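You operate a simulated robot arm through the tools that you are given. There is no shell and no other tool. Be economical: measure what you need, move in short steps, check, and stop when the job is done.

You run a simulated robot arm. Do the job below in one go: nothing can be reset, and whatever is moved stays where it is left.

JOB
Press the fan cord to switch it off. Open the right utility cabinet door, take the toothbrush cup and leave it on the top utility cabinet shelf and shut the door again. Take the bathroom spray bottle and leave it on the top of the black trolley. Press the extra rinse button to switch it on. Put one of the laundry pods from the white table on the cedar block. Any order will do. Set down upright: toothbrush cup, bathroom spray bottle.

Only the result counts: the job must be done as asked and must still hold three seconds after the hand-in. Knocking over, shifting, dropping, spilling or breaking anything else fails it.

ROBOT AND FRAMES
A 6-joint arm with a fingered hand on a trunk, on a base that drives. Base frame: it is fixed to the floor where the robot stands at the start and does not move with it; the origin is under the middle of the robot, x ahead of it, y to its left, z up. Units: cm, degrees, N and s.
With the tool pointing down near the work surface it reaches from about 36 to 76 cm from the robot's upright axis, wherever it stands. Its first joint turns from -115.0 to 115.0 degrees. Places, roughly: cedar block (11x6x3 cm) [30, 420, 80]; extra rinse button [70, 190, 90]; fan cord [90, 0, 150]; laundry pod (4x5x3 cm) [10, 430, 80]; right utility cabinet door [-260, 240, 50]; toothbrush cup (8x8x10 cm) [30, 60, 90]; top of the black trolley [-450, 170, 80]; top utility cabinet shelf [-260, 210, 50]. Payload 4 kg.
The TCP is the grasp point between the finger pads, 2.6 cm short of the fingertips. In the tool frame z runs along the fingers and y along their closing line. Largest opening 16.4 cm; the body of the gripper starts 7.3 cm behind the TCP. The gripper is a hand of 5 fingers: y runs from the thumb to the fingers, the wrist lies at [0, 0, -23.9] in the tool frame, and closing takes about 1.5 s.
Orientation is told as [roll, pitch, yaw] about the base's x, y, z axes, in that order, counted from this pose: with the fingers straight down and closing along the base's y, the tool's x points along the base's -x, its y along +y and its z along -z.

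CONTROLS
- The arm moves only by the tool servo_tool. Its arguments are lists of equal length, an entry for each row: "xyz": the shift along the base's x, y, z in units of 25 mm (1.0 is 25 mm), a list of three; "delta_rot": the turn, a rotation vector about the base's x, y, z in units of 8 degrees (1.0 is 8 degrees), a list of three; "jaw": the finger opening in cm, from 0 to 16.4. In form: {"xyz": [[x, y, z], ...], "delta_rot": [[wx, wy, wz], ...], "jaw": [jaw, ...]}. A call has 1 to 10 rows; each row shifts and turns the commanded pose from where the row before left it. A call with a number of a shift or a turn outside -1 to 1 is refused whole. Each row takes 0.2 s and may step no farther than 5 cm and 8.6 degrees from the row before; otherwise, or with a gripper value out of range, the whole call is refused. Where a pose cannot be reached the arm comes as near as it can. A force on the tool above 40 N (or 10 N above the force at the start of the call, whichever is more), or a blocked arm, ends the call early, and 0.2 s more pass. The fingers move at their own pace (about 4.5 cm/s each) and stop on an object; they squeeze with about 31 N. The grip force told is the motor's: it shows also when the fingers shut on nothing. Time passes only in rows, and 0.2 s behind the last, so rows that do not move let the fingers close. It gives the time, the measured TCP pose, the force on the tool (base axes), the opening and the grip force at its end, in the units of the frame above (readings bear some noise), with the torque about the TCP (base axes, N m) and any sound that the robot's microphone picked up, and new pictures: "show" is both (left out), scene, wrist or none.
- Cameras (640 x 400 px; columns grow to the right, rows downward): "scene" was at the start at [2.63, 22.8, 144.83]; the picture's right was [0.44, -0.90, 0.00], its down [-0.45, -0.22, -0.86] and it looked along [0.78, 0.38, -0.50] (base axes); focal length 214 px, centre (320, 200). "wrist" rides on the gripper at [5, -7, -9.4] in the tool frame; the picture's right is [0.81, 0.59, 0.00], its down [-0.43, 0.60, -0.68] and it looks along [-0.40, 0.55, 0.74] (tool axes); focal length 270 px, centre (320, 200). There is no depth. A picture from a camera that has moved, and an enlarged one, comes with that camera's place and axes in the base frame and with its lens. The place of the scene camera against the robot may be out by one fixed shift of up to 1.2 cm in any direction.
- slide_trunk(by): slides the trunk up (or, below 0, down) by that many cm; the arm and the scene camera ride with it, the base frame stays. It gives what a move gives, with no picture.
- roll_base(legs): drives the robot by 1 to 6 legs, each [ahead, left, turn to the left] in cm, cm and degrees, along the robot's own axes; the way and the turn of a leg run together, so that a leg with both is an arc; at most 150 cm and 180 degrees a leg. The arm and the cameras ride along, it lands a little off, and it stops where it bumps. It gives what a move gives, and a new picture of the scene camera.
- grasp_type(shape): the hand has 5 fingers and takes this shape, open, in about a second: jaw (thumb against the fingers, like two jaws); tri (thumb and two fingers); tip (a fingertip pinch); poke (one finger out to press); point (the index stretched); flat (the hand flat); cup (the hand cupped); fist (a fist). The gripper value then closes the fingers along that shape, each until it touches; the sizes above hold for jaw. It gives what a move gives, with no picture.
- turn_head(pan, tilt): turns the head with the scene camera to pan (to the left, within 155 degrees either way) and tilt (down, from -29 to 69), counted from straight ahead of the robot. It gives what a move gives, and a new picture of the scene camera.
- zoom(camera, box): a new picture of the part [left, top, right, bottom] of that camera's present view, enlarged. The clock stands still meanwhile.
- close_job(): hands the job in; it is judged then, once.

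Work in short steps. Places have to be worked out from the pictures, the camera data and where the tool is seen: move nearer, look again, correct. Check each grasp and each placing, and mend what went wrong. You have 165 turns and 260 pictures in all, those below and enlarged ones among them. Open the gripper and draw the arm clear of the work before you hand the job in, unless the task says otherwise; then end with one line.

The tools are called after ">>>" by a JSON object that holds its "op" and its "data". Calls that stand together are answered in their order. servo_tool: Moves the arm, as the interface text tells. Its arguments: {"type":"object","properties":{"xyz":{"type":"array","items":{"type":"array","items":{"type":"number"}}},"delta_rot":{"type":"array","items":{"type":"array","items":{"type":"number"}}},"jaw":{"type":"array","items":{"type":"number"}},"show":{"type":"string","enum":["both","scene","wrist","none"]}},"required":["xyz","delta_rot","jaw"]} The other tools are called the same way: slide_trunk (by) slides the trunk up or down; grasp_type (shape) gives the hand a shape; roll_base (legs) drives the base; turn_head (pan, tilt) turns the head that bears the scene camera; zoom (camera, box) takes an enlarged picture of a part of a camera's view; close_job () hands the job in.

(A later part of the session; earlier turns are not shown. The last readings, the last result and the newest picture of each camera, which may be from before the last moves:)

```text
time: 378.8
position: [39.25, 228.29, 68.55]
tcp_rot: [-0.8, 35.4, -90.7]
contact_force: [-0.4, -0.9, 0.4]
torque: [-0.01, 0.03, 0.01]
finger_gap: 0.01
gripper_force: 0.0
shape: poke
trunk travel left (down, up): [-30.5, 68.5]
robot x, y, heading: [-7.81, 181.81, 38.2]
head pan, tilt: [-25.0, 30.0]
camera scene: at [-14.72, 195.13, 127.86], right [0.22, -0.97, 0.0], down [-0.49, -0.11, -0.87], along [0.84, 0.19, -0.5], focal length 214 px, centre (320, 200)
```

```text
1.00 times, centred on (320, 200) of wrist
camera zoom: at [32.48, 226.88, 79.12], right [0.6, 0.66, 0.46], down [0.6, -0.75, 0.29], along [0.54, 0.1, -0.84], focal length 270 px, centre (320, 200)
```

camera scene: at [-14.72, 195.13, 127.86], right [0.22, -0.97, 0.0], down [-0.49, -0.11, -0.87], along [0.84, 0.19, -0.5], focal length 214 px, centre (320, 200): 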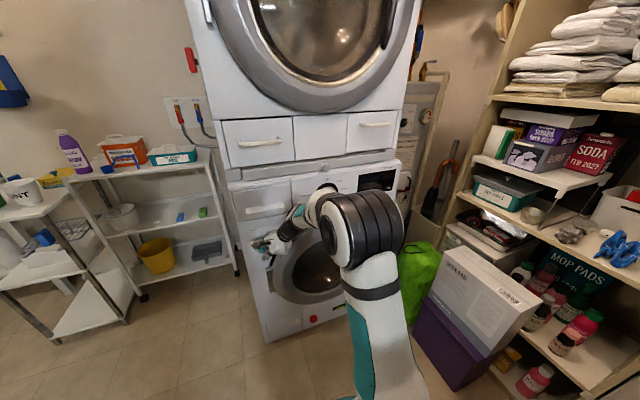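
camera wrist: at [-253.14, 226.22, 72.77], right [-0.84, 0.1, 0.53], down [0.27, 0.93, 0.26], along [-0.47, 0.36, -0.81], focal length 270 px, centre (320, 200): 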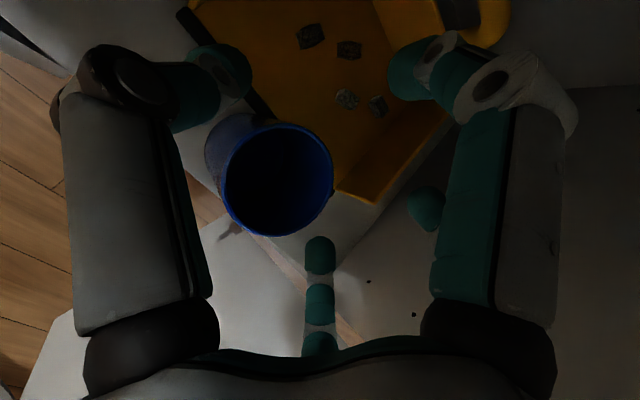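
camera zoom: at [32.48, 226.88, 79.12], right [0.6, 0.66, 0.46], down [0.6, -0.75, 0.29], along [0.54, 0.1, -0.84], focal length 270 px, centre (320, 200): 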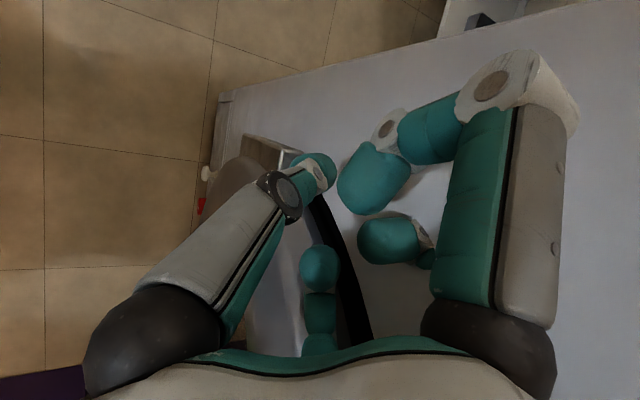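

The hand is near the washer; I back it off, then open the poke shape fully to see which finger extends.

>>> {"op": "servo_tool", "data": {"xyz": [[-0.9, -0.68, 0.4], [-0.9, -0.68, 0.4], [-0.9, -0.68, 0.4], [-0.9, -0.68, 0.4], [-0.9, -0.68, 0.4], [-0.9, -0.68, 0.4]], "delta_rot": [[0, 0, -1], [0, 0, -1], [0, 0, -1], [0, 0, -1], [0, 0, -1], [0, 0, -1]], "jaw": [4, 8, 12, 16, 16.4, 16.4], "show": "both"}}

```text
time: 380.2
position: [25.73, 217.55, 73.7]
tcp_rot: [-0.3, 33.7, -138.8]
contact_force: [0.6, 0.6, 0.8]
torque: [-0.1, 0.07, -0.02]
finger_gap: 13.33
gripper_force: 0.1
shape: jaw
trunk travel left (down, up): [-30.5, 68.5]
robot x, y, heading: [-7.92, 181.75, 37.8]
head pan, tilt: [-25.0, 30.0]
camera scene: at [-14.68, 195.15, 128.36], right [0.22, -0.98, 0.0], down [-0.49, -0.11, -0.87], along [0.84, 0.19, -0.5], focal length 214 px, centre (320, 200)
camera wrist: at [20.46, 222.04, 84.25], right [0.89, 0.0, 0.45], down [-0.16, -0.94, 0.32], along [0.42, -0.35, -0.84], focal length 270 px, centre (320, 200)
```

scene: 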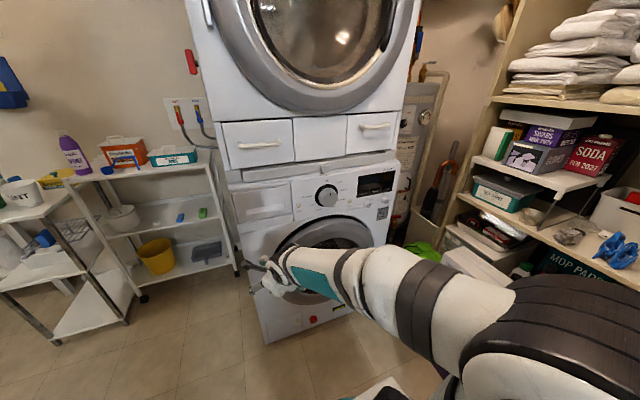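
wrist: 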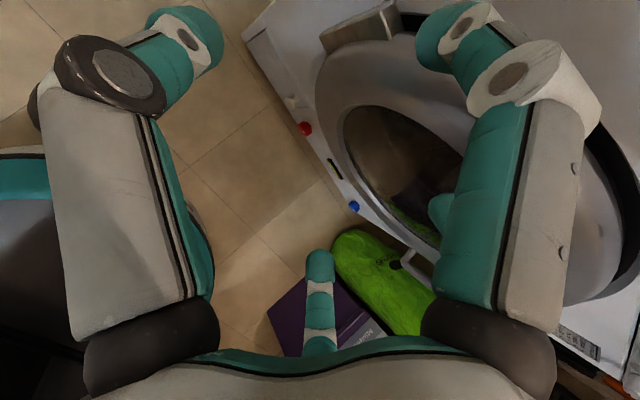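

The shape reverted to jaw when opened; I'll use "point" later. Now I turn the hand horizontal and shift right in front of the panel, keeping ~20 cm off.

>>> {"op": "servo_tool", "data": {"xyz": [[0.5, -0.8, 0.3], [0.5, -0.8, 0.4], [0.5, -0.8, 0.5], [0.5, -0.8, 0.5], [0.55, -0.8, 0.5], [0.55, -0.8, 0.5], [0.55, -0.8, 0.5], [0.55, -0.8, 0.4], [0.55, -0.8, 0.4], [0.55, -0.8, 0.4]], "delta_rot": [[0.66, -0.75, 0], [0.66, -0.75, 0], [0.66, -0.75, 0], [0.66, -0.75, 0], [0.66, -0.75, 0], [0.66, -0.75, 0], [0.66, -0.75, 0], [0, 0, 0], [0, 0, 0], [0, 0, 0]], "jaw": [10, 6, 3, 0, 0, 0, 0, 0, 0, 0], "show": "none"}}

>>> {"op": "servo_tool", "data": {"xyz": [[0.55, -0.8, 0], [0.55, -0.8, 0], [0.55, -0.8, 0], [0.55, -0.8, 0], [0.55, -0.8, 0], [0.55, -0.8, 0]], "delta_rot": [[0, 0, 0], [0, 0, 0], [0, 0, 0], [0, 0, 0], [0, 0, 0], [0, 0, 0]], "jaw": [0, 0, 0, 0, 0, 0], "show": "both"}}

```text
time: 382.4
position: [46.75, 203.28, 86.96]
tcp_rot: [-179.7, 88.6, 42.5]
contact_force: [-0.4, -0.2, -0.2]
torque: [0.01, -0.01, -0.03]
finger_gap: 0.0
gripper_force: 31.1
shape: tri
out of reach, approached as far as the arm can: row 1, 2, 3, 4, 5, 6
trunk travel left (down, up): [-30.5, 68.5]
robot x, y, heading: [-8.23, 181.77, 37.9]
head pan, tilt: [-25.0, 30.0]
```

```text
time: 383.8
position: [54.86, 191.24, 87.11]
tcp_rot: [179.9, 88.6, 41.9]
contact_force: [0.4, -0.1, 0.1]
torque: [-0.02, 0.0, 0.01]
finger_gap: 0.0
gripper_force: 30.9
shape: tri
trunk travel left (down, up): [-30.5, 68.5]
robot x, y, heading: [-8.15, 181.83, 37.6]
head pan, tilt: [-25.0, 30.0]
camera scene: at [-14.74, 195.13, 127.86], right [0.22, -0.98, 0.0], down [-0.49, -0.11, -0.87], along [0.84, 0.19, -0.5], focal length 214 px, centre (320, 200)
camera wrist: at [43.22, 190.03, 91.79], right [0.38, -0.45, 0.81], down [-0.1, -0.89, -0.45], along [0.92, 0.09, -0.38], focal length 270 px, centre (320, 200)
```

scene: 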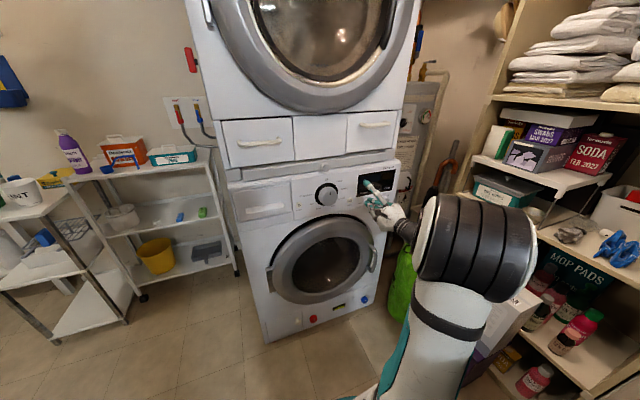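
wrist: 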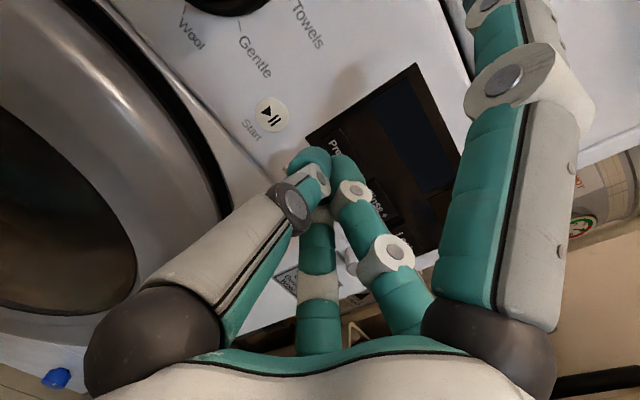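

I back up 5 cm and try the "point" shape to see which finger extends and where.

>>> {"op": "servo_tool", "data": {"xyz": [[-0.8, -0.6, 0], [-0.8, -0.6, 0]], "delta_rot": [[0, 0, 0], [0, 0, 0]], "jaw": [0, 0], "show": "none"}}

>>> {"op": "grasp_type", "data": {"shape": "point"}}

>>> {"op": "zoom", "data": {"camera": "wrist", "box": [0, 0, 640, 400]}}

>>> {"op": "zoom", "data": {"camera": "scene", "box": [300, 140, 440, 250]}}

```text
time: 384.4
position: [51.02, 188.31, 86.91]
tcp_rot: [180.0, 88.6, 41.9]
contact_force: [0.8, 0.7, -0.1]
torque: [-0.02, -0.03, -0.03]
finger_gap: 0.01
gripper_force: 30.2
shape: tri
trunk travel left (down, up): [-30.5, 68.5]
robot x, y, heading: [-7.84, 181.68, 38.2]
head pan, tilt: [-25.0, 30.0]
```

```text
time: 385.3
position: [50.9, 188.5, 86.85]
tcp_rot: [-179.3, 88.6, 42.7]
contact_force: [-0.5, 0.7, 0.7]
torque: [0.02, -0.01, -0.04]
finger_gap: 15.82
gripper_force: 0.1
shape: point
trunk travel left (down, up): [-30.5, 68.5]
robot x, y, heading: [-7.77, 182.03, 37.7]
head pan, tilt: [-25.0, 30.0]
```

```text
1.00 times, centred on (320, 200) of wrist
camera zoom: at [39.26, 187.15, 91.67], right [0.38, -0.45, 0.81], down [-0.1, -0.89, -0.45], along [0.92, 0.09, -0.38], focal length 270 px, centre (320, 200)
```

zoom: 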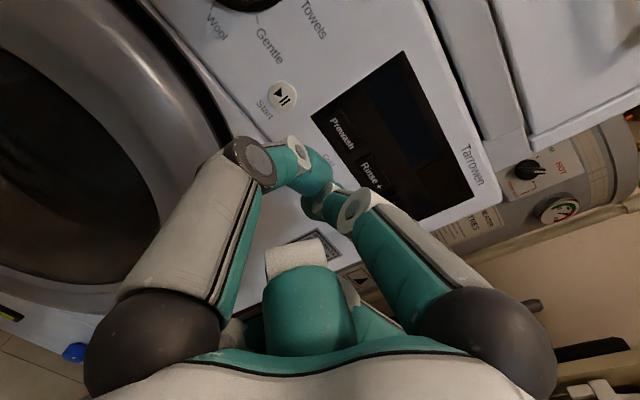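

```text
3.64 times, centred on (370, 195) of scene
camera zoom: at [-14.73, 195.11, 127.86], right [0.22, -0.98, 0.0], down [-0.49, -0.11, -0.87], along [0.84, 0.19, -0.5], focal length 780 px, centre (138, 218)
```

zoom: 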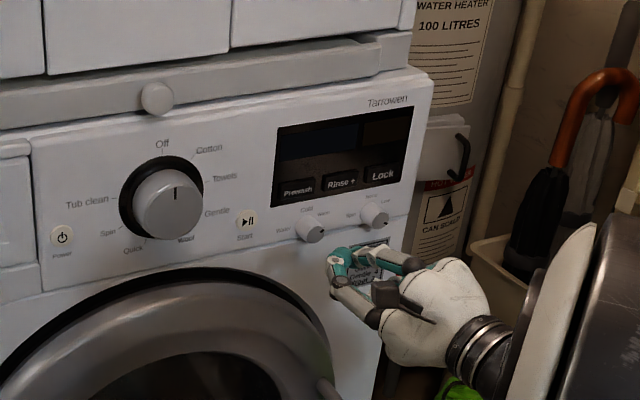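

Rinse+ confirmed at ≈[70.4, 189.5, 85.4]. I'll use the tightly closed jaw as a pusher: switch to jaw, close, and align laterally.

>>> {"op": "grasp_type", "data": {"shape": "jaw"}}

>>> {"op": "servo_tool", "data": {"xyz": [[0.58, -0.78, -0.18], [0.58, -0.78, -0.18], [0.58, -0.78, -0.18], [0.58, -0.78, -0.18], [0.58, -0.78, -0.18], [0, 0, 0], [0, 0, 0], [0, 0, 0], [0, 0, 0], [0, 0, 0]], "delta_rot": [[0, 0, 0], [0, 0, 0], [0, 0, 0], [0, 0, 0], [0, 0, 0], [0, 0, 0], [0, 0, 0], [0, 0, 0], [0, 0, 0], [0, 0, 0]], "jaw": [14, 11, 8, 5, 2, 0, 0, 0, 0, 0], "show": "wrist"}}

>>> {"op": "zoom", "data": {"camera": "scene", "box": [330, 150, 430, 220]}}

```text
time: 386.2
position: [50.93, 188.4, 86.91]
tcp_rot: [-179.6, 88.6, 42.6]
contact_force: [0.2, 0.3, 0.4]
torque: [0.03, -0.02, -0.02]
finger_gap: 16.37
gripper_force: 0.1
shape: jaw
trunk travel left (down, up): [-30.5, 68.5]
robot x, y, heading: [-7.94, 181.58, 37.6]
head pan, tilt: [-25.0, 30.0]
```

```text
time: 388.4
position: [58.29, 178.73, 84.58]
tcp_rot: [-179.4, 88.6, 42.7]
contact_force: [0.3, 0.1, -0.4]
torque: [0.01, 0.02, 0.0]
finger_gap: 0.01
gripper_force: 5.7
shape: jaw
trunk travel left (down, up): [-30.5, 68.5]
robot x, y, heading: [-8.12, 181.74, 37.6]
head pan, tilt: [-25.0, 30.0]
camera wrist: at [46.53, 177.4, 89.36], right [0.38, -0.45, 0.81], down [-0.1, -0.89, -0.45], along [0.92, 0.09, -0.38], focal length 270 px, centre (320, 200)
```

wrist: 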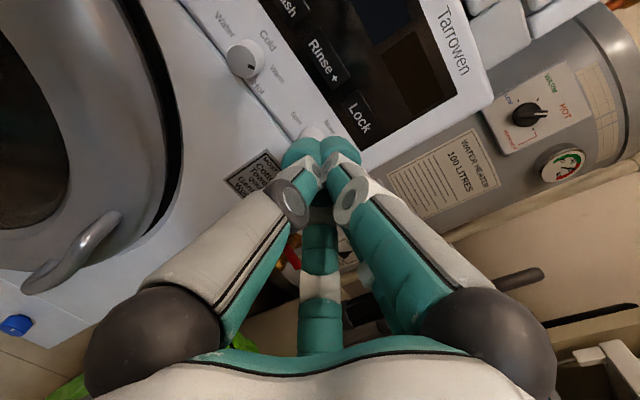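

```text
5.71 times, centred on (380, 185) of scene
camera zoom: at [-14.72, 195.11, 127.86], right [0.22, -0.98, 0.0], down [-0.49, -0.11, -0.87], along [0.84, 0.19, -0.5], focal length 1226 px, centre (-23, 286)
```

zoom: 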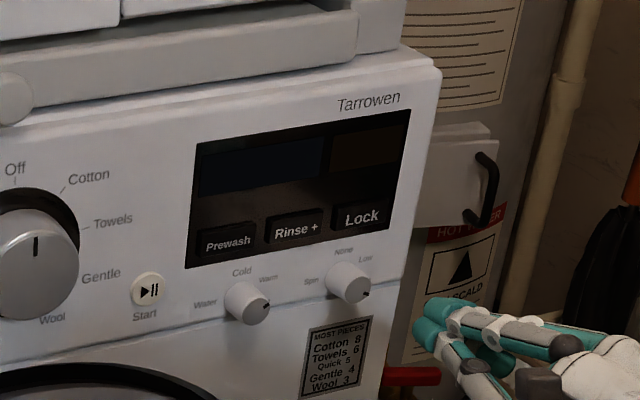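

Tips' path should hit Rinse+; the picture suggests they're ~0.8 cm low and right. I correct and advance 8 cm, then re-check.

>>> {"op": "servo_tool", "data": {"xyz": [[0.5, 0.7, 0.3], [0.64, 0.48, 0], [0.64, 0.48, 0], [0.64, 0.48, 0]], "delta_rot": [[0, 0, 0], [0, 0, 0], [0, 0, 0], [0, 0, 0]], "jaw": [0, 0, 0, 0], "show": "wrist"}}

>>> {"op": "zoom", "data": {"camera": "scene", "box": [330, 150, 430, 220]}}

```text
time: 389.4
position: [64.07, 184.0, 85.4]
tcp_rot: [-179.9, 88.5, 42.3]
contact_force: [-0.7, 0.0, 0.4]
torque: [0.01, -0.02, -0.01]
finger_gap: 0.0
gripper_force: 31.0
shape: jaw
trunk travel left (down, up): [-30.5, 68.5]
robot x, y, heading: [-8.21, 181.85, 37.7]
head pan, tilt: [-25.0, 30.0]
camera wrist: at [52.51, 182.68, 90.1], right [0.38, -0.45, 0.81], down [-0.1, -0.89, -0.45], along [0.92, 0.09, -0.38], focal length 270 px, centre (320, 200)
```

wrist: 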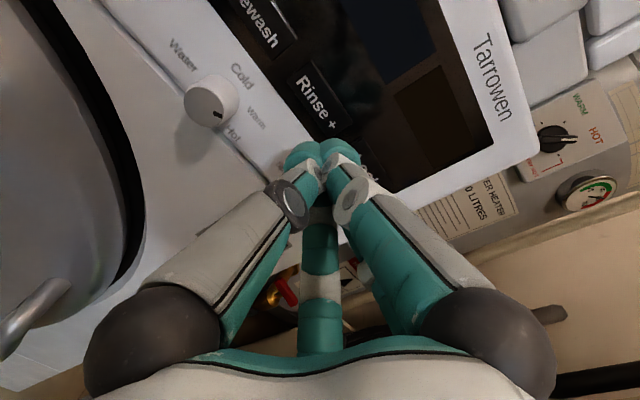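

```text
5.71 times, centred on (380, 185) of scene
camera zoom: at [-14.72, 195.11, 127.86], right [0.22, -0.98, 0.0], down [-0.49, -0.11, -0.87], along [0.84, 0.19, -0.5], focal length 1226 px, centre (-23, 286)
```

zoom: 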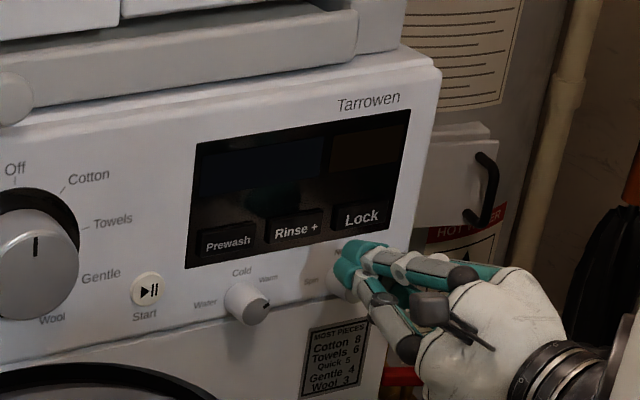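

The tips are now heading for Rinse+. I advance in small steps until a click or force.

>>> {"op": "servo_tool", "data": {"xyz": [[0.3, 0.24, 0], [0.3, 0.24, 0], [0.24, 0.18, 0], [0.24, 0.18, 0], [0.16, 0.12, 0], [0.16, 0.12, 0]], "delta_rot": [[0, 0, 0], [0, 0, 0], [0, 0, 0], [0, 0, 0], [0, 0, 0], [0, 0, 0]], "jaw": [0, 0, 0, 0, 0, 0], "show": "wrist"}}

>>> {"op": "zoom", "data": {"camera": "scene", "box": [330, 150, 430, 220]}}

```text
time: 390.8
position: [67.6, 186.33, 85.39]
tcp_rot: [-177.9, 88.5, 44.1]
contact_force: [-16.1, -10.6, -2.1]
torque: [0.01, -0.04, -0.1]
finger_gap: 0.02
gripper_force: 31.1
shape: jaw
trunk travel left (down, up): [-30.5, 68.5]
robot x, y, heading: [-8.08, 181.87, 38.0]
head pan, tilt: [-25.0, 30.0]
heard: click
camera wrist: at [55.95, 185.18, 90.17], right [0.38, -0.45, 0.81], down [-0.1, -0.89, -0.45], along [0.92, 0.09, -0.38], focal length 270 px, centre (320, 200)
```

wrist: 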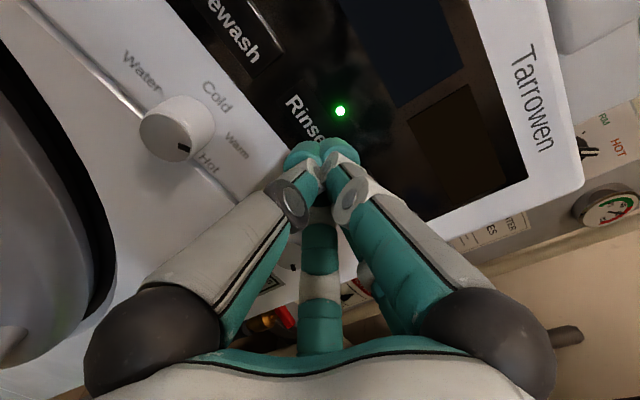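

```text
5.71 times, centred on (380, 185) of scene
camera zoom: at [-14.87, 194.99, 127.86], right [0.22, -0.98, 0.0], down [-0.49, -0.11, -0.87], along [0.85, 0.19, -0.5], focal length 1226 px, centre (-23, 286)
```

zoom: 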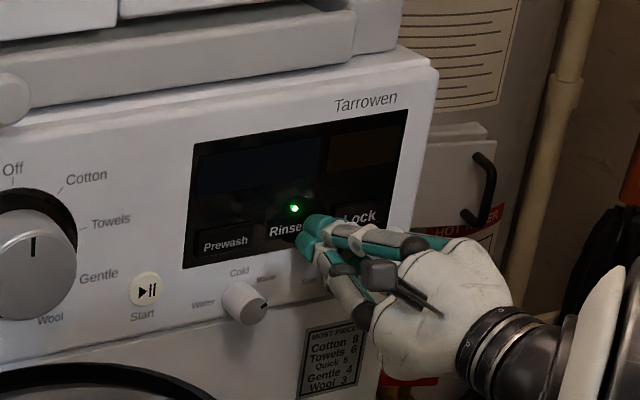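

Click heard and the green LED over Rinse+ lit. I withdraw straight back and verify.

>>> {"op": "servo_tool", "data": {"xyz": [[-0.4, -0.3, 0], [-0.8, -0.6, 0], [-0.8, -0.6, 0], [-0.8, -0.6, 0], [-0.8, -0.6, 0], [-0.8, -0.6, 0], [-0.8, -0.6, 0]], "delta_rot": [[0, 0, 0], [0, 0, 0], [0, 0, 0], [0, 0, 0], [0, 0, 0], [0, 0, 0], [0, 0, 0]], "jaw": [0, 0, 0, 0, 0, 0, 0], "show": "none"}}

>>> {"op": "zoom", "data": {"camera": "scene", "box": [330, 150, 430, 220]}}

>>> {"op": "turn_head", "data": {"pan": 75, "tilt": 30}}

```text
time: 392.4
position: [54.61, 177.02, 85.31]
tcp_rot: [-179.6, 88.7, 42.4]
contact_force: [0.2, 0.0, 0.7]
torque: [0.02, 0.01, -0.03]
finger_gap: 0.01
gripper_force: 30.6
shape: jaw
trunk travel left (down, up): [-30.5, 68.5]
robot x, y, heading: [-8.29, 181.68, 37.8]
head pan, tilt: [-25.0, 30.0]
```

```text
5.71 times, centred on (380, 185) of scene
camera zoom: at [-14.71, 195.12, 127.86], right [0.22, -0.98, 0.0], down [-0.49, -0.11, -0.87], along [0.84, 0.19, -0.5], focal length 1226 px, centre (-23, 286)
```

zoom: 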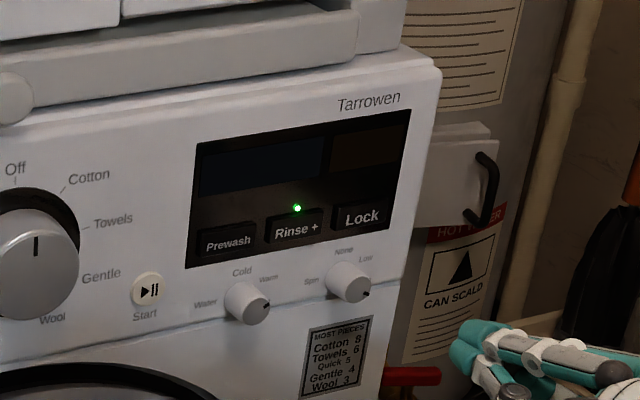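

```text
time: 394.1
position: [54.76, 176.91, 85.38]
tcp_rot: [-179.4, 88.6, 42.8]
contact_force: [-0.1, 0.7, -0.4]
torque: [-0.01, 0.0, 0.0]
finger_gap: 0.0
gripper_force: 31.3
shape: jaw
trunk travel left (down, up): [-30.5, 68.5]
robot x, y, heading: [-7.69, 181.92, 37.7]
head pan, tilt: [75.0, 30.0]
camera scene: at [-27.04, 201.45, 127.86], right [0.92, 0.39, 0.0], down [0.19, -0.46, -0.87], along [-0.34, 0.8, -0.5], focal length 214 px, centre (320, 200)
```

scene: 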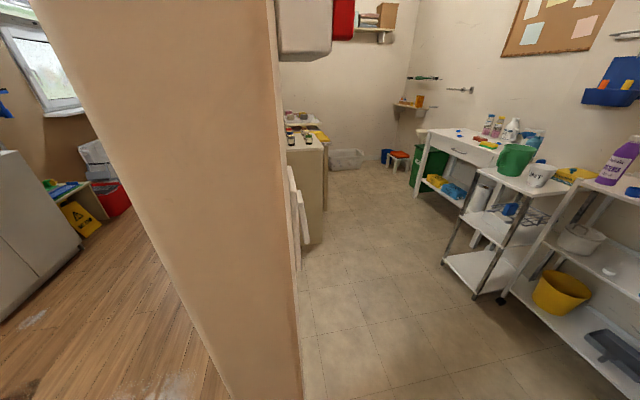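

Rinse+ is on. Next the pods: I fold the arm in (tool down, raised) before moving through the laundry room.

>>> {"op": "servo_tool", "data": {"xyz": [[-0.7, 0.27, 0.6], [-0.7, 0.27, 0.6], [-0.7, 0.27, 0.6], [-0.7, 0.27, 0.6], [-0.7, 0.27, 0.6], [-0.7, 0.27, 0.6], [-0.7, 0.27, 0.6], [-0.7, 0.27, 0.6], [-0.7, 0.27, 0.6], [-0.7, 0.27, 0.6]], "delta_rot": [[-0.61, 0.79, 0], [-0.61, 0.79, 0], [-0.61, 0.79, 0], [-0.61, 0.79, 0], [-0.61, 0.79, 0], [-0.61, 0.79, 0], [-0.61, 0.79, 0], [-0.61, 0.79, 0], [-0.61, 0.79, 0], [-0.61, 0.79, 0]], "jaw": [0, 0, 0, 0, 0, 0, 0, 0, 0, 0], "show": "none"}}

>>> {"op": "turn_head", "data": {"pan": 70, "tilt": 35}}

```text
time: 396.3
position: [21.08, 163.71, 77.12]
tcp_rot: [-3.9, 15.2, -142.0]
contact_force: [0.3, -0.1, 0.2]
torque: [-0.02, 0.02, -0.01]
finger_gap: 0.0
gripper_force: 30.5
shape: jaw
out of reach, approached as far as the arm can: row 4, 5, 6, 7, 8, 9, 10
trunk travel left (down, up): [-30.5, 68.5]
robot x, y, heading: [-8.08, 181.84, 38.1]
head pan, tilt: [75.0, 30.0]
```

```text
time: 397.0
position: [21.04, 163.64, 77.14]
tcp_rot: [-3.9, 15.4, -142.1]
contact_force: [-0.2, -0.7, -0.2]
torque: [0.01, 0.0, 0.0]
finger_gap: 0.0
gripper_force: 31.3
shape: jaw
trunk travel left (down, up): [-30.5, 68.5]
robot x, y, heading: [-7.99, 181.98, 38.0]
head pan, tilt: [70.0, 35.0]
camera scene: at [-26.25, 201.49, 127.09], right [0.95, 0.31, 0.0], down [0.18, -0.55, -0.82], along [-0.25, 0.78, -0.57], focal length 214 px, centre (320, 200)
```

scene: 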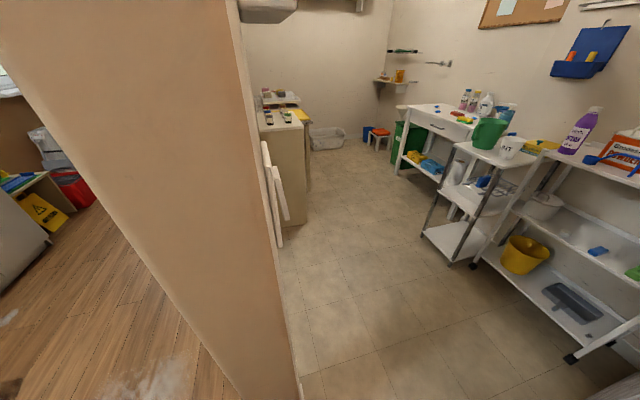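

Hand is folded in at the right side. I turn so the hand points down the room (bearing u) and drive past the post toward the white table.

>>> {"op": "slide_trunk", "data": {"by": 20}}

>>> {"op": "roll_base", "data": {"legs": [[0, 0, 159], [-18, -60, 0], [-8, -60, 0]]}}

>>> {"op": "turn_head", "data": {"pan": -100, "tilt": 35}}

```text
time: 399.2
position: [20.98, 163.61, 97.06]
tcp_rot: [-3.9, 15.4, -142.0]
contact_force: [0.3, 0.5, -1.2]
torque: [0.01, -0.01, -0.02]
finger_gap: 0.03
gripper_force: 31.4
shape: jaw
trunk travel left (down, up): [-50.5, 48.5]
robot x, y, heading: [-7.93, 181.96, 37.7]
head pan, tilt: [70.0, 35.0]
```

```text
time: 407.8
position: [-30.56, 228.86, 97.05]
tcp_rot: [-3.9, 15.3, 25.3]
contact_force: [0.4, -0.5, 0.2]
torque: [0.03, -0.02, -0.04]
finger_gap: 0.0
gripper_force: 30.4
shape: jaw
trunk travel left (down, up): [-50.5, 48.5]
robot x, y, heading: [-6.51, 204.65, -155.1]
head pan, tilt: [70.0, 35.0]
stopped in leg 2: the robot was blocked; the commanded pose is now the measured one
camera scene: at [8.2, 181.91, 147.07], right [-1.0, -0.09, 0.0], down [-0.05, 0.57, -0.82], along [0.07, -0.82, -0.57], focal length 214 px, centre (320, 200)
```

scene: 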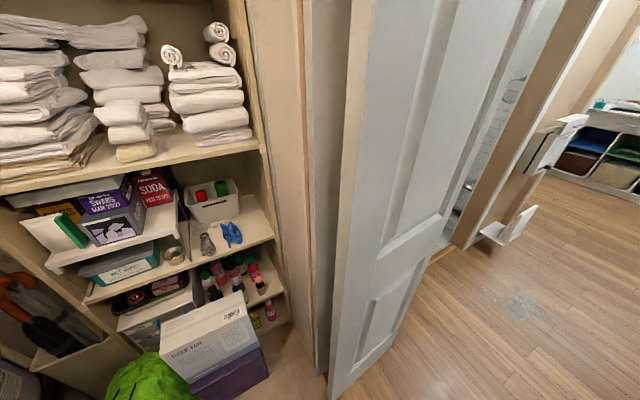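

```text
time: 410.3
position: [-30.71, 228.84, 97.07]
tcp_rot: [-4.1, 15.4, 25.2]
contact_force: [0.6, -0.1, -0.2]
torque: [-0.05, 0.0, 0.01]
finger_gap: 0.0
gripper_force: 31.0
shape: jaw
trunk travel left (down, up): [-50.5, 48.5]
robot x, y, heading: [-6.61, 204.62, -154.9]
head pan, tilt: [-100.0, 35.0]
camera scene: at [5.11, 199.28, 147.08], right [0.97, 0.26, 0.0], down [0.15, -0.55, -0.82], along [-0.21, 0.79, -0.57], focal length 214 px, centre (320, 200)
```

scene: 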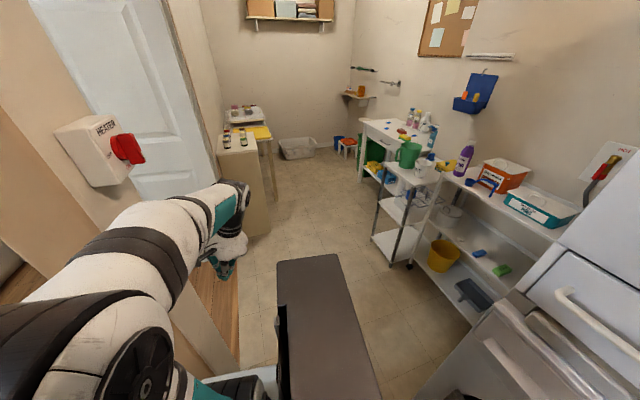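

Blocked: the elbow sticks out toward the post. I back off 8 cm, then stretch the arm out toward −v so the elbow tucks in.

>>> {"op": "roll_base", "data": {"legs": [[-6, 8, 0]]}}

>>> {"op": "servo_tool", "data": {"xyz": [[0.9, 0.95, 0], [0.9, 0.95, 0], [0.9, 0.95, 0], [0.9, 0.95, 0], [0.9, 0.95, 0], [0.9, 0.95, 0], [0.9, 0.95, 0], [0.9, 0.95, 0], [0.9, 0.95, 0], [0.9, 0.95, 0]], "delta_rot": [[0, 0, 0], [0, 0, 0], [0, 0, 0], [0, 0, 0], [0, 0, 0], [0, 0, 0], [0, 0, 0], [0, 0, 0], [0, 0, 0], [0, 0, 0]], "jaw": [0, 0, 0, 0, 0, 0, 0, 0, 0, 0], "show": "scene"}}

>>> {"op": "zoom", "data": {"camera": "scene", "box": [0, 60, 240, 220]}}

```text
time: 411.5
position: [-21.97, 224.15, 97.15]
tcp_rot: [-4.0, 15.4, 25.2]
contact_force: [-0.8, 0.2, -0.9]
torque: [-0.01, 0.0, 0.01]
finger_gap: 0.01
gripper_force: 30.9
shape: jaw
trunk travel left (down, up): [-50.5, 48.5]
robot x, y, heading: [2.0, 200.12, -154.8]
head pan, tilt: [-100.0, 35.0]
camera scene: at [13.83, 194.53, 147.08], right [0.97, 0.26, 0.0], down [0.15, -0.55, -0.82], along [-0.21, 0.79, -0.57], focal length 214 px, centre (320, 200)
```

scene: 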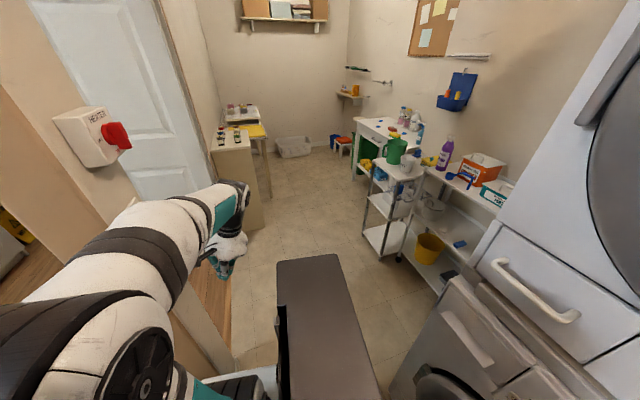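

```text
time: 413.7
position: [-12.62, 246.4, 93.37]
tcp_rot: [-2.8, 18.0, 25.2]
contact_force: [-0.2, -0.2, 0.2]
torque: [0.01, 0.01, -0.01]
finger_gap: 0.02
gripper_force: 31.1
shape: jaw
out of reach, approached as far as the arm can: row 2, 3, 4, 5, 6, 7, 8, 9, 10
trunk travel left (down, up): [-50.5, 48.5]
robot x, y, heading: [2.14, 200.08, -154.9]
head pan, tilt: [-100.0, 35.0]
camera scene: at [13.79, 194.61, 147.08], right [0.97, 0.26, 0.0], down [0.15, -0.55, -0.82], along [-0.21, 0.79, -0.57], focal length 214 px, centre (320, 200)
```

scene: 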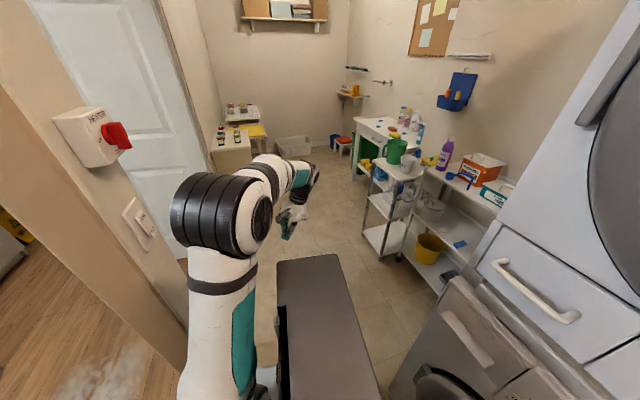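

```text
2.50 times, centred on (120, 140) of scene
camera zoom: at [13.79, 194.61, 147.08], right [0.97, 0.26, 0.0], down [0.15, -0.55, -0.82], along [-0.21, 0.79, -0.57], focal length 536 px, centre (820, 350)
```

zoom: 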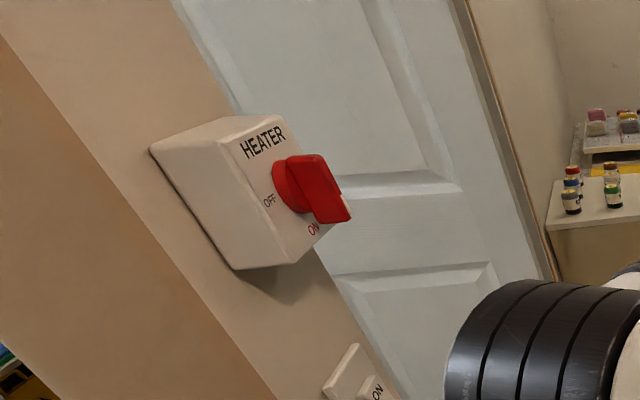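

The arm is nearly straight now and clear of the post (and nothing clicked). I move on past the post in two legs.

>>> {"op": "roll_base", "data": {"legs": [[-3, -46, 0], [-22, -60, 0]]}}

```text
time: 419.6
position: [-36.58, 352.2, 93.49]
tcp_rot: [-2.7, 17.8, 26.2]
contact_force: [0.1, 0.0, 0.2]
torque: [0.02, 0.0, -0.01]
finger_gap: 0.0
gripper_force: 30.9
shape: jaw
trunk travel left (down, up): [-50.5, 48.5]
robot x, y, heading: [-20.84, 306.43, -153.9]
head pan, tilt: [-100.0, 35.0]
camera scene: at [-9.23, 300.94, 147.08], right [0.96, 0.28, 0.0], down [0.16, -0.55, -0.82], along [-0.23, 0.79, -0.57], focal length 214 px, centre (320, 200)
```

scene: 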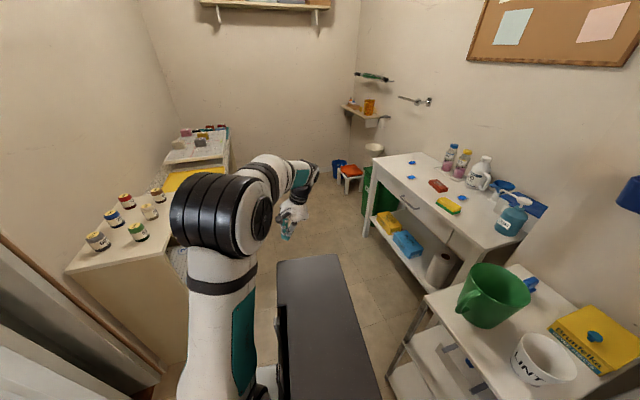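

The white table is ahead: pods (blue) at ≈[12, 431] and ≈[14, 455], cedar block ≈[27, 424]. I move in front of the table, then turn right so the hand comes over it.

>>> {"op": "slide_trunk", "data": {"by": 12}}

>>> {"op": "roll_base", "data": {"legs": [[-21, -77, 0], [0, 0, -96]]}}

>>> {"op": "turn_head", "data": {"pan": -70, "tilt": 45}}

```text
time: 421.1
position: [-36.58, 352.22, 105.37]
tcp_rot: [-2.8, 17.9, 26.0]
contact_force: [0.2, -0.2, 0.5]
torque: [0.01, -0.01, 0.0]
finger_gap: 0.01
gripper_force: 30.7
shape: jaw
trunk travel left (down, up): [-62.5, 36.5]
robot x, y, heading: [-20.52, 306.26, -154.0]
head pan, tilt: [-100.0, 35.0]
```

```text
time: 429.4
position: [11.29, 396.54, 105.45]
tcp_rot: [-2.6, 18.0, -69.2]
contact_force: [-0.4, 0.2, -0.1]
torque: [0.01, -0.02, 0.0]
finger_gap: 0.0
gripper_force: 30.9
shape: jaw
trunk travel left (down, up): [-62.5, 36.5]
robot x, y, heading: [-35.76, 384.89, 110.8]
head pan, tilt: [-100.0, 35.0]
camera scene: at [-41.96, 374.76, 159.08], right [0.19, -0.98, 0.0], down [-0.56, -0.11, -0.82], along [0.8, 0.15, -0.57], focal length 214 px, centre (320, 200)
```

scene: 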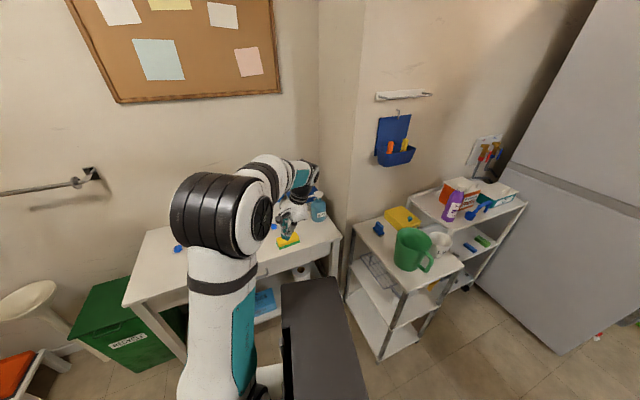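

```text
time: 430.4
position: [11.35, 396.39, 105.46]
tcp_rot: [-2.7, 17.7, -69.1]
contact_force: [-1.3, 0.0, -0.6]
torque: [0.02, 0.0, -0.01]
finger_gap: 0.0
gripper_force: 30.4
shape: jaw
trunk travel left (down, up): [-62.5, 36.5]
robot x, y, heading: [-35.76, 385.05, 110.8]
head pan, tilt: [-70.0, 45.0]
camera scene: at [-44.44, 378.42, 157.6], right [0.65, -0.76, 0.0], down [-0.54, -0.46, -0.71], along [0.54, 0.46, -0.71], focal length 214 px, centre (320, 200)
```

scene: 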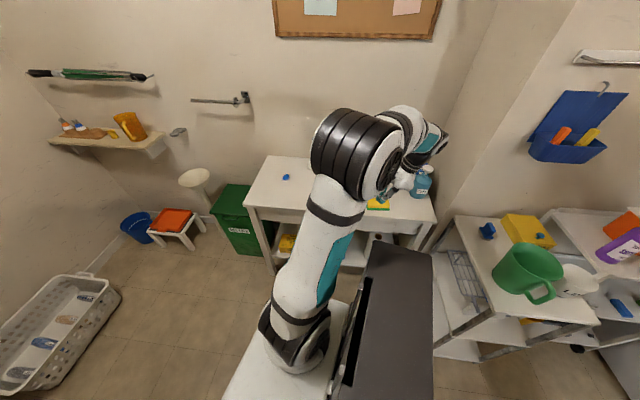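

The arm hides the table now. I move the base 15 cm closer, set the tool vertical, and bring it toward pod 1 (≈[12, 431]) for a wrist-camera look.

>>> {"op": "roll_base", "data": {"legs": [[12, -12, 0]]}}

>>> {"op": "servo_tool", "data": {"xyz": [[-0.2, 0.6, 0], [-0.2, 0.6, 0], [-0.2, 0.6, 0], [-0.2, 0.6, 0], [-0.3, 0.7, 0], [-0.3, 0.7, 0], [-0.3, 0.7, 0]], "delta_rot": [[-0.7, -0.27, 0], [-0.7, -0.27, 0], [-0.7, -0.27, 0], [0, 0, 0], [0, 0, 0], [0, 0, 0], [0, 0, 0]], "jaw": [3, 6, 8, 8, 8, 8, 8], "show": "both"}}

```text
time: 431.8
position: [18.16, 412.07, 105.33]
tcp_rot: [-2.7, 17.8, -69.1]
contact_force: [0.6, 0.2, -0.4]
torque: [-0.06, 0.03, -0.01]
finger_gap: 0.0
gripper_force: 30.9
shape: jaw
trunk travel left (down, up): [-62.5, 36.5]
robot x, y, heading: [-29.16, 400.68, 110.9]
head pan, tilt: [-70.0, 45.0]
camera scene: at [-37.5, 394.0, 157.61], right [0.65, -0.76, 0.0], down [-0.53, -0.46, -0.71], along [0.53, 0.46, -0.71], focal length 214 px, centre (320, 200)
```

scene: 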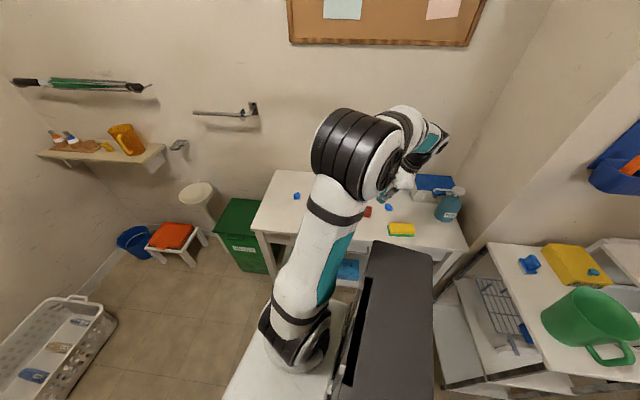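

```text
time: 433.4
position: [14.13, 422.54, 104.25]
tcp_rot: [0.5, 15.3, -69.2]
contact_force: [-0.1, 0.2, 0.6]
torque: [0.01, 0.0, -0.01]
finger_gap: 7.94
gripper_force: 0.1
shape: jaw
out of reach, approached as far as the arm can: row 1, 2, 3
trunk travel left (down, up): [-62.5, 36.5]
robot x, y, heading: [-28.77, 400.43, 111.1]
head pan, tilt: [-70.0, 45.0]
camera scene: at [-37.56, 393.93, 157.6], right [0.65, -0.76, 0.0], down [-0.53, -0.46, -0.71], along [0.53, 0.46, -0.71], focal length 214 px, centre (320, 200)
camera wrist: at [6.56, 422.35, 114.39], right [0.27, 0.94, 0.22], down [0.76, -0.35, 0.54], along [0.59, 0.02, -0.81], focal length 270 px, centre (320, 200)
```

scene: 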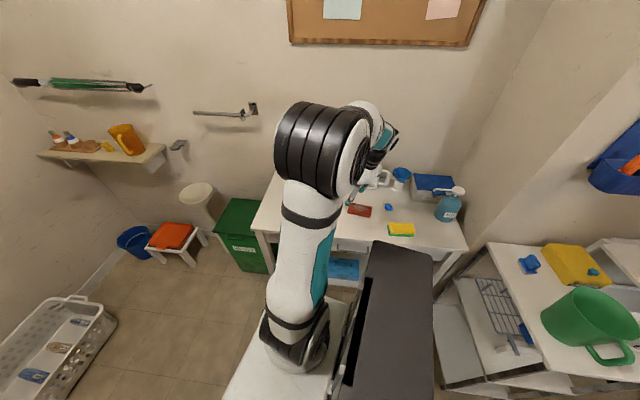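
wrist: 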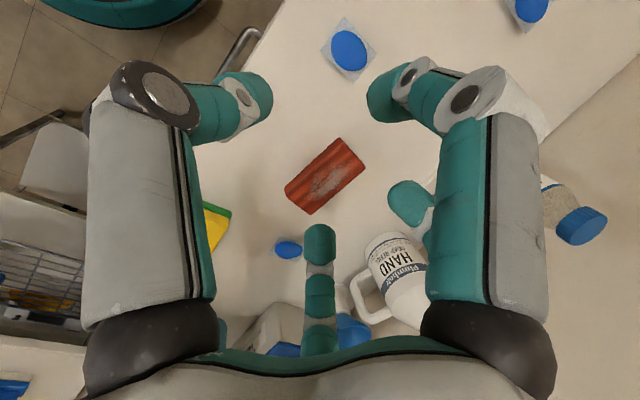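

Wrist view: pod 1 at ≈[12.7, 431.8], cedar block centre ≈[25.8, 424.8] (long axis mostly along y). I level the tool and move above the pod.

>>> {"op": "servo_tool", "data": {"xyz": [[0, 0.6, 0], [0, 0.8, 0], [-0.2, 0.8, 0], [-0.2, 0.8, -0.4], [-0.1, 0.6, -0.6]], "delta_rot": [[-0.6, -0.23, 0], [-0.6, -0.23, 0], [-0.58, -0.22, 0], [0, 0, 0], [0, 0, 0]], "jaw": [8, 8, 8, 8, 8], "show": "both"}}

```text
time: 434.6
position: [12.45, 428.79, 100.08]
tcp_rot: [2.0, 13.6, -69.1]
contact_force: [0.2, 1.0, 1.0]
torque: [0.01, 0.0, 0.03]
finger_gap: 7.97
gripper_force: 0.1
shape: jaw
out of reach, approached as far as the arm can: row 1, 2, 3
trunk travel left (down, up): [-62.5, 36.5]
robot x, y, heading: [-29.0, 400.34, 110.9]
head pan, tilt: [-70.0, 45.0]
camera scene: at [-37.52, 393.93, 157.61], right [0.65, -0.76, 0.0], down [-0.53, -0.46, -0.71], along [0.53, 0.46, -0.71], focal length 214 px, centre (320, 200)
camera wrist: at [4.66, 428.79, 110.01], right [0.27, 0.94, 0.21], down [0.74, -0.34, 0.58], along [0.61, 0.0, -0.79], focal length 270 px, centre (320, 200)
```

scene: 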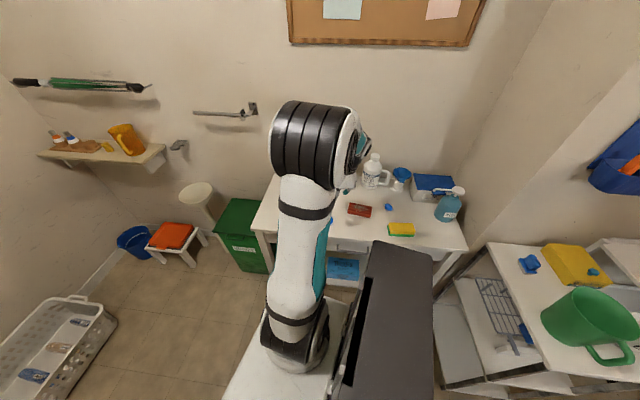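
wrist: 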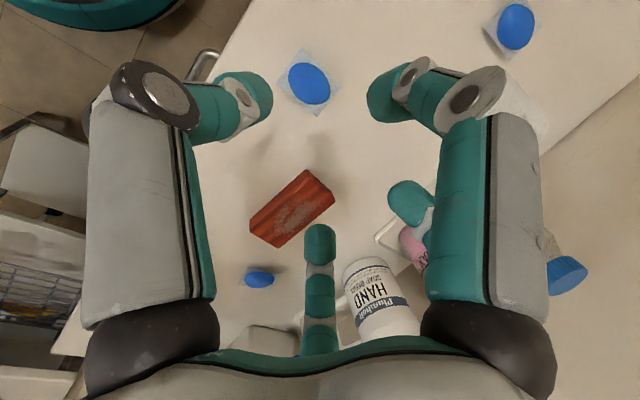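

Pod at [12.1, 431.7]; the slight remaining tilt is fine. I descend over it to z≈90 and look.

>>> {"op": "servo_tool", "data": {"xyz": [[0, 0.4, -0.6], [0, 0.4, -0.8], [0, 0, -0.8], [0, 0, -0.8], [0, 0, -0.8]], "delta_rot": [[0, 0, 0], [0, 0, 0], [0, 0, 0], [0, 0, 0], [0, 0, 0]], "jaw": [8, 8, 8, 8, 8], "show": "wrist"}}

>>> {"op": "turn_head", "data": {"pan": -55, "tilt": 50}}

```text
time: 435.8
position: [12.61, 431.0, 90.57]
tcp_rot: [2.2, 13.6, -69.1]
contact_force: [-0.5, 0.0, 0.2]
torque: [-0.02, 0.03, 0.03]
finger_gap: 7.98
gripper_force: 0.1
shape: jaw
trunk travel left (down, up): [-62.5, 36.5]
robot x, y, heading: [-28.87, 400.83, 111.0]
head pan, tilt: [-70.0, 45.0]
camera wrist: at [4.68, 430.87, 100.48], right [0.27, 0.94, 0.21], down [0.74, -0.34, 0.58], along [0.62, 0.0, -0.79], focal length 270 px, centre (320, 200)
```

wrist: 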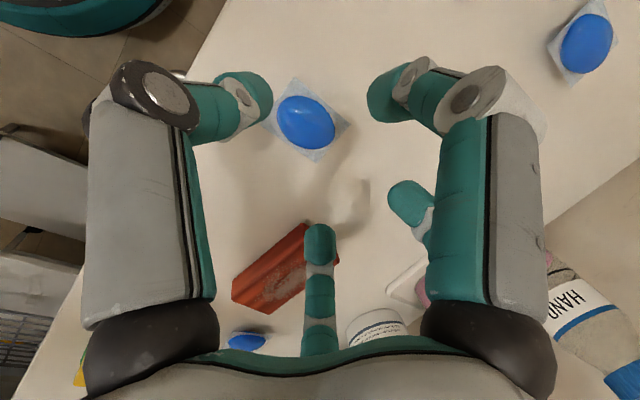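

```text
time: 436.6
position: [12.47, 430.93, 90.72]
tcp_rot: [2.2, 13.6, -69.2]
contact_force: [0.8, -0.2, -0.4]
torque: [0.02, 0.01, 0.02]
finger_gap: 7.96
gripper_force: 0.1
shape: jaw
trunk travel left (down, up): [-62.5, 36.5]
robot x, y, heading: [-29.04, 400.58, 111.0]
head pan, tilt: [-55.0, 50.0]
camera scene: at [-39.37, 394.96, 156.91], right [0.83, -0.56, 0.0], down [-0.43, -0.63, -0.64], along [0.36, 0.53, -0.77], focal length 214 px, centre (320, 200)
```

scene: 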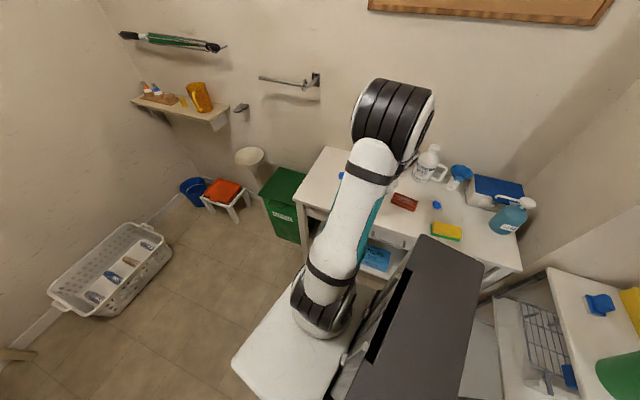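

The pod is on the tool axis except ~0.9 cm toward the thumb. I shift 0.9 cm and lower until the tips meet the table.

>>> {"op": "servo_tool", "data": {"xyz": [[-0.1, -0.34, -0.3], [0, 0, -0.5], [0, 0, -0.4], [0, 0, -0.3], [0, 0, -0.3], [0, 0, -0.2]], "delta_rot": [[0, 0, 0], [0, 0, 0], [0, 0, 0], [0, 0, 0], [0, 0, 0], [0, 0, 0]], "jaw": [7.5, 7.5, 7.5, 7.5, 7.5, 7.5], "show": "wrist"}}

```text
time: 438.0
position: [12.25, 430.01, 85.62]
tcp_rot: [2.0, 13.6, -69.1]
contact_force: [0.2, 0.0, -0.1]
torque: [-0.02, 0.01, 0.02]
finger_gap: 7.52
gripper_force: 0.0
shape: jaw
trunk travel left (down, up): [-62.5, 36.5]
robot x, y, heading: [-28.94, 400.27, 110.9]
head pan, tilt: [-55.0, 50.0]
camera wrist: at [4.42, 430.01, 95.45], right [0.27, 0.94, 0.21], down [0.74, -0.34, 0.58], along [0.62, 0.0, -0.79], focal length 270 px, centre (320, 200)
```

wrist: 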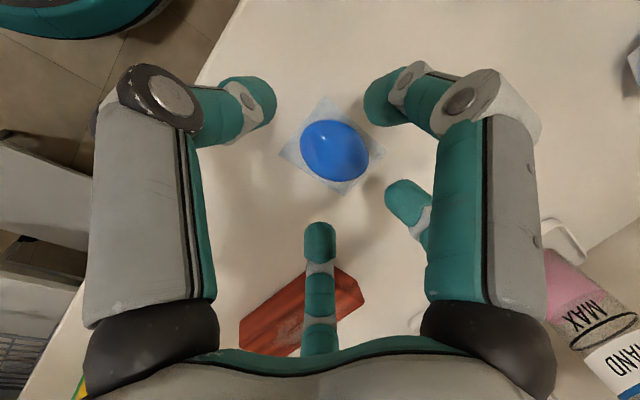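

Centred. I lower a little more, watching for contact.

>>> {"op": "servo_tool", "data": {"xyz": [[0, 0.1, -0.25], [0, 0, -0.25], [0, 0, -0.2], [0, 0, 0]], "delta_rot": [[0, 0, 0], [0, 0, 0], [0, 0, 0], [0, 0, 0]], "jaw": [7, 7, 7, 7], "show": "wrist"}}

```text
time: 439.0
position: [12.31, 430.32, 83.76]
tcp_rot: [2.1, 13.6, -69.1]
contact_force: [0.0, -0.4, -0.6]
torque: [-0.01, -0.01, -0.01]
finger_gap: 7.05
gripper_force: 0.1
shape: jaw
trunk travel left (down, up): [-62.5, 36.5]
robot x, y, heading: [-29.41, 400.6, 110.8]
head pan, tilt: [-55.0, 50.0]
camera wrist: at [4.52, 430.26, 93.72], right [0.27, 0.94, 0.21], down [0.74, -0.34, 0.58], along [0.61, 0.0, -0.79], focal length 270 px, centre (320, 200)
```

wrist: 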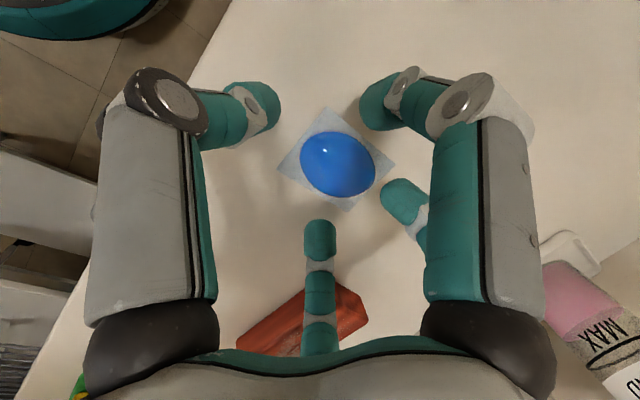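

>>> {"op": "servo_tool", "data": {"xyz": [[0, 0, -0.2], [0, 0, -0.2], [0, 0, -0.2], [0, 0, -0.2], [0, 0, 0]], "delta_rot": [[0, 0, 0], [0, 0, 0], [0, 0, 0], [0, 0, 0], [0, 0, 0]], "jaw": [7, 7, 7, 7, 7], "show": "wrist"}}

```text
time: 439.8
position: [12.69, 430.18, 83.05]
tcp_rot: [3.0, 13.6, -69.0]
contact_force: [-0.8, -6.4, 23.7]
torque: [-0.71, -0.23, -0.11]
finger_gap: 7.01
gripper_force: 0.0
shape: jaw
trunk travel left (down, up): [-62.5, 36.5]
robot x, y, heading: [-28.79, 400.45, 111.0]
head pan, tilt: [-55.0, 50.0]
stopped in row 3: the force on the tool passed its limit (the readings are from after the stop); the commanded pose is now the measured one
camera wrist: at [4.73, 430.12, 92.78], right [0.27, 0.94, 0.22], down [0.73, -0.35, 0.59], along [0.63, 0.0, -0.78], focal length 270 px, centre (320, 200)
```

wrist: 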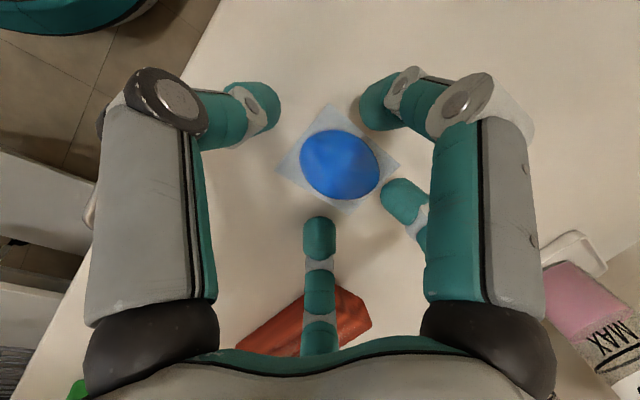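

Tips touch the table at z≈83. I lift 3 mm and close on the pod.

>>> {"op": "servo_tool", "data": {"xyz": [[0, 0, 0.15], [0, 0, 0], [0, 0, 0], [0, 0, 0], [0, 0, 0], [0, 0, 0], [0, 0, 0]], "delta_rot": [[0, 0, 0], [0, 0, 0], [0, 0, 0], [0, 0, 0], [0, 0, 0], [0, 0, 0], [0, 0, 0]], "jaw": [6, 5, 4, 3, 2, 2, 2], "show": "wrist"}}

```text
time: 441.4
position: [12.74, 430.31, 83.09]
tcp_rot: [2.6, 13.6, -69.1]
contact_force: [-2.1, 0.8, 6.6]
torque: [0.25, 0.05, 0.09]
finger_gap: 4.21
gripper_force: 30.5
shape: jaw
trunk travel left (down, up): [-62.5, 36.5]
robot x, y, heading: [-29.46, 400.49, 110.7]
head pan, tilt: [-55.0, 50.0]
camera wrist: at [4.66, 430.25, 92.94], right [0.27, 0.94, 0.22], down [0.74, -0.35, 0.58], along [0.62, 0.0, -0.78], focal length 270 px, centre (320, 200)
```

wrist: 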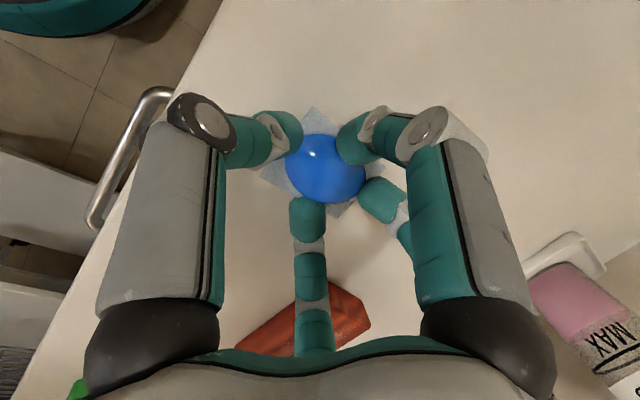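

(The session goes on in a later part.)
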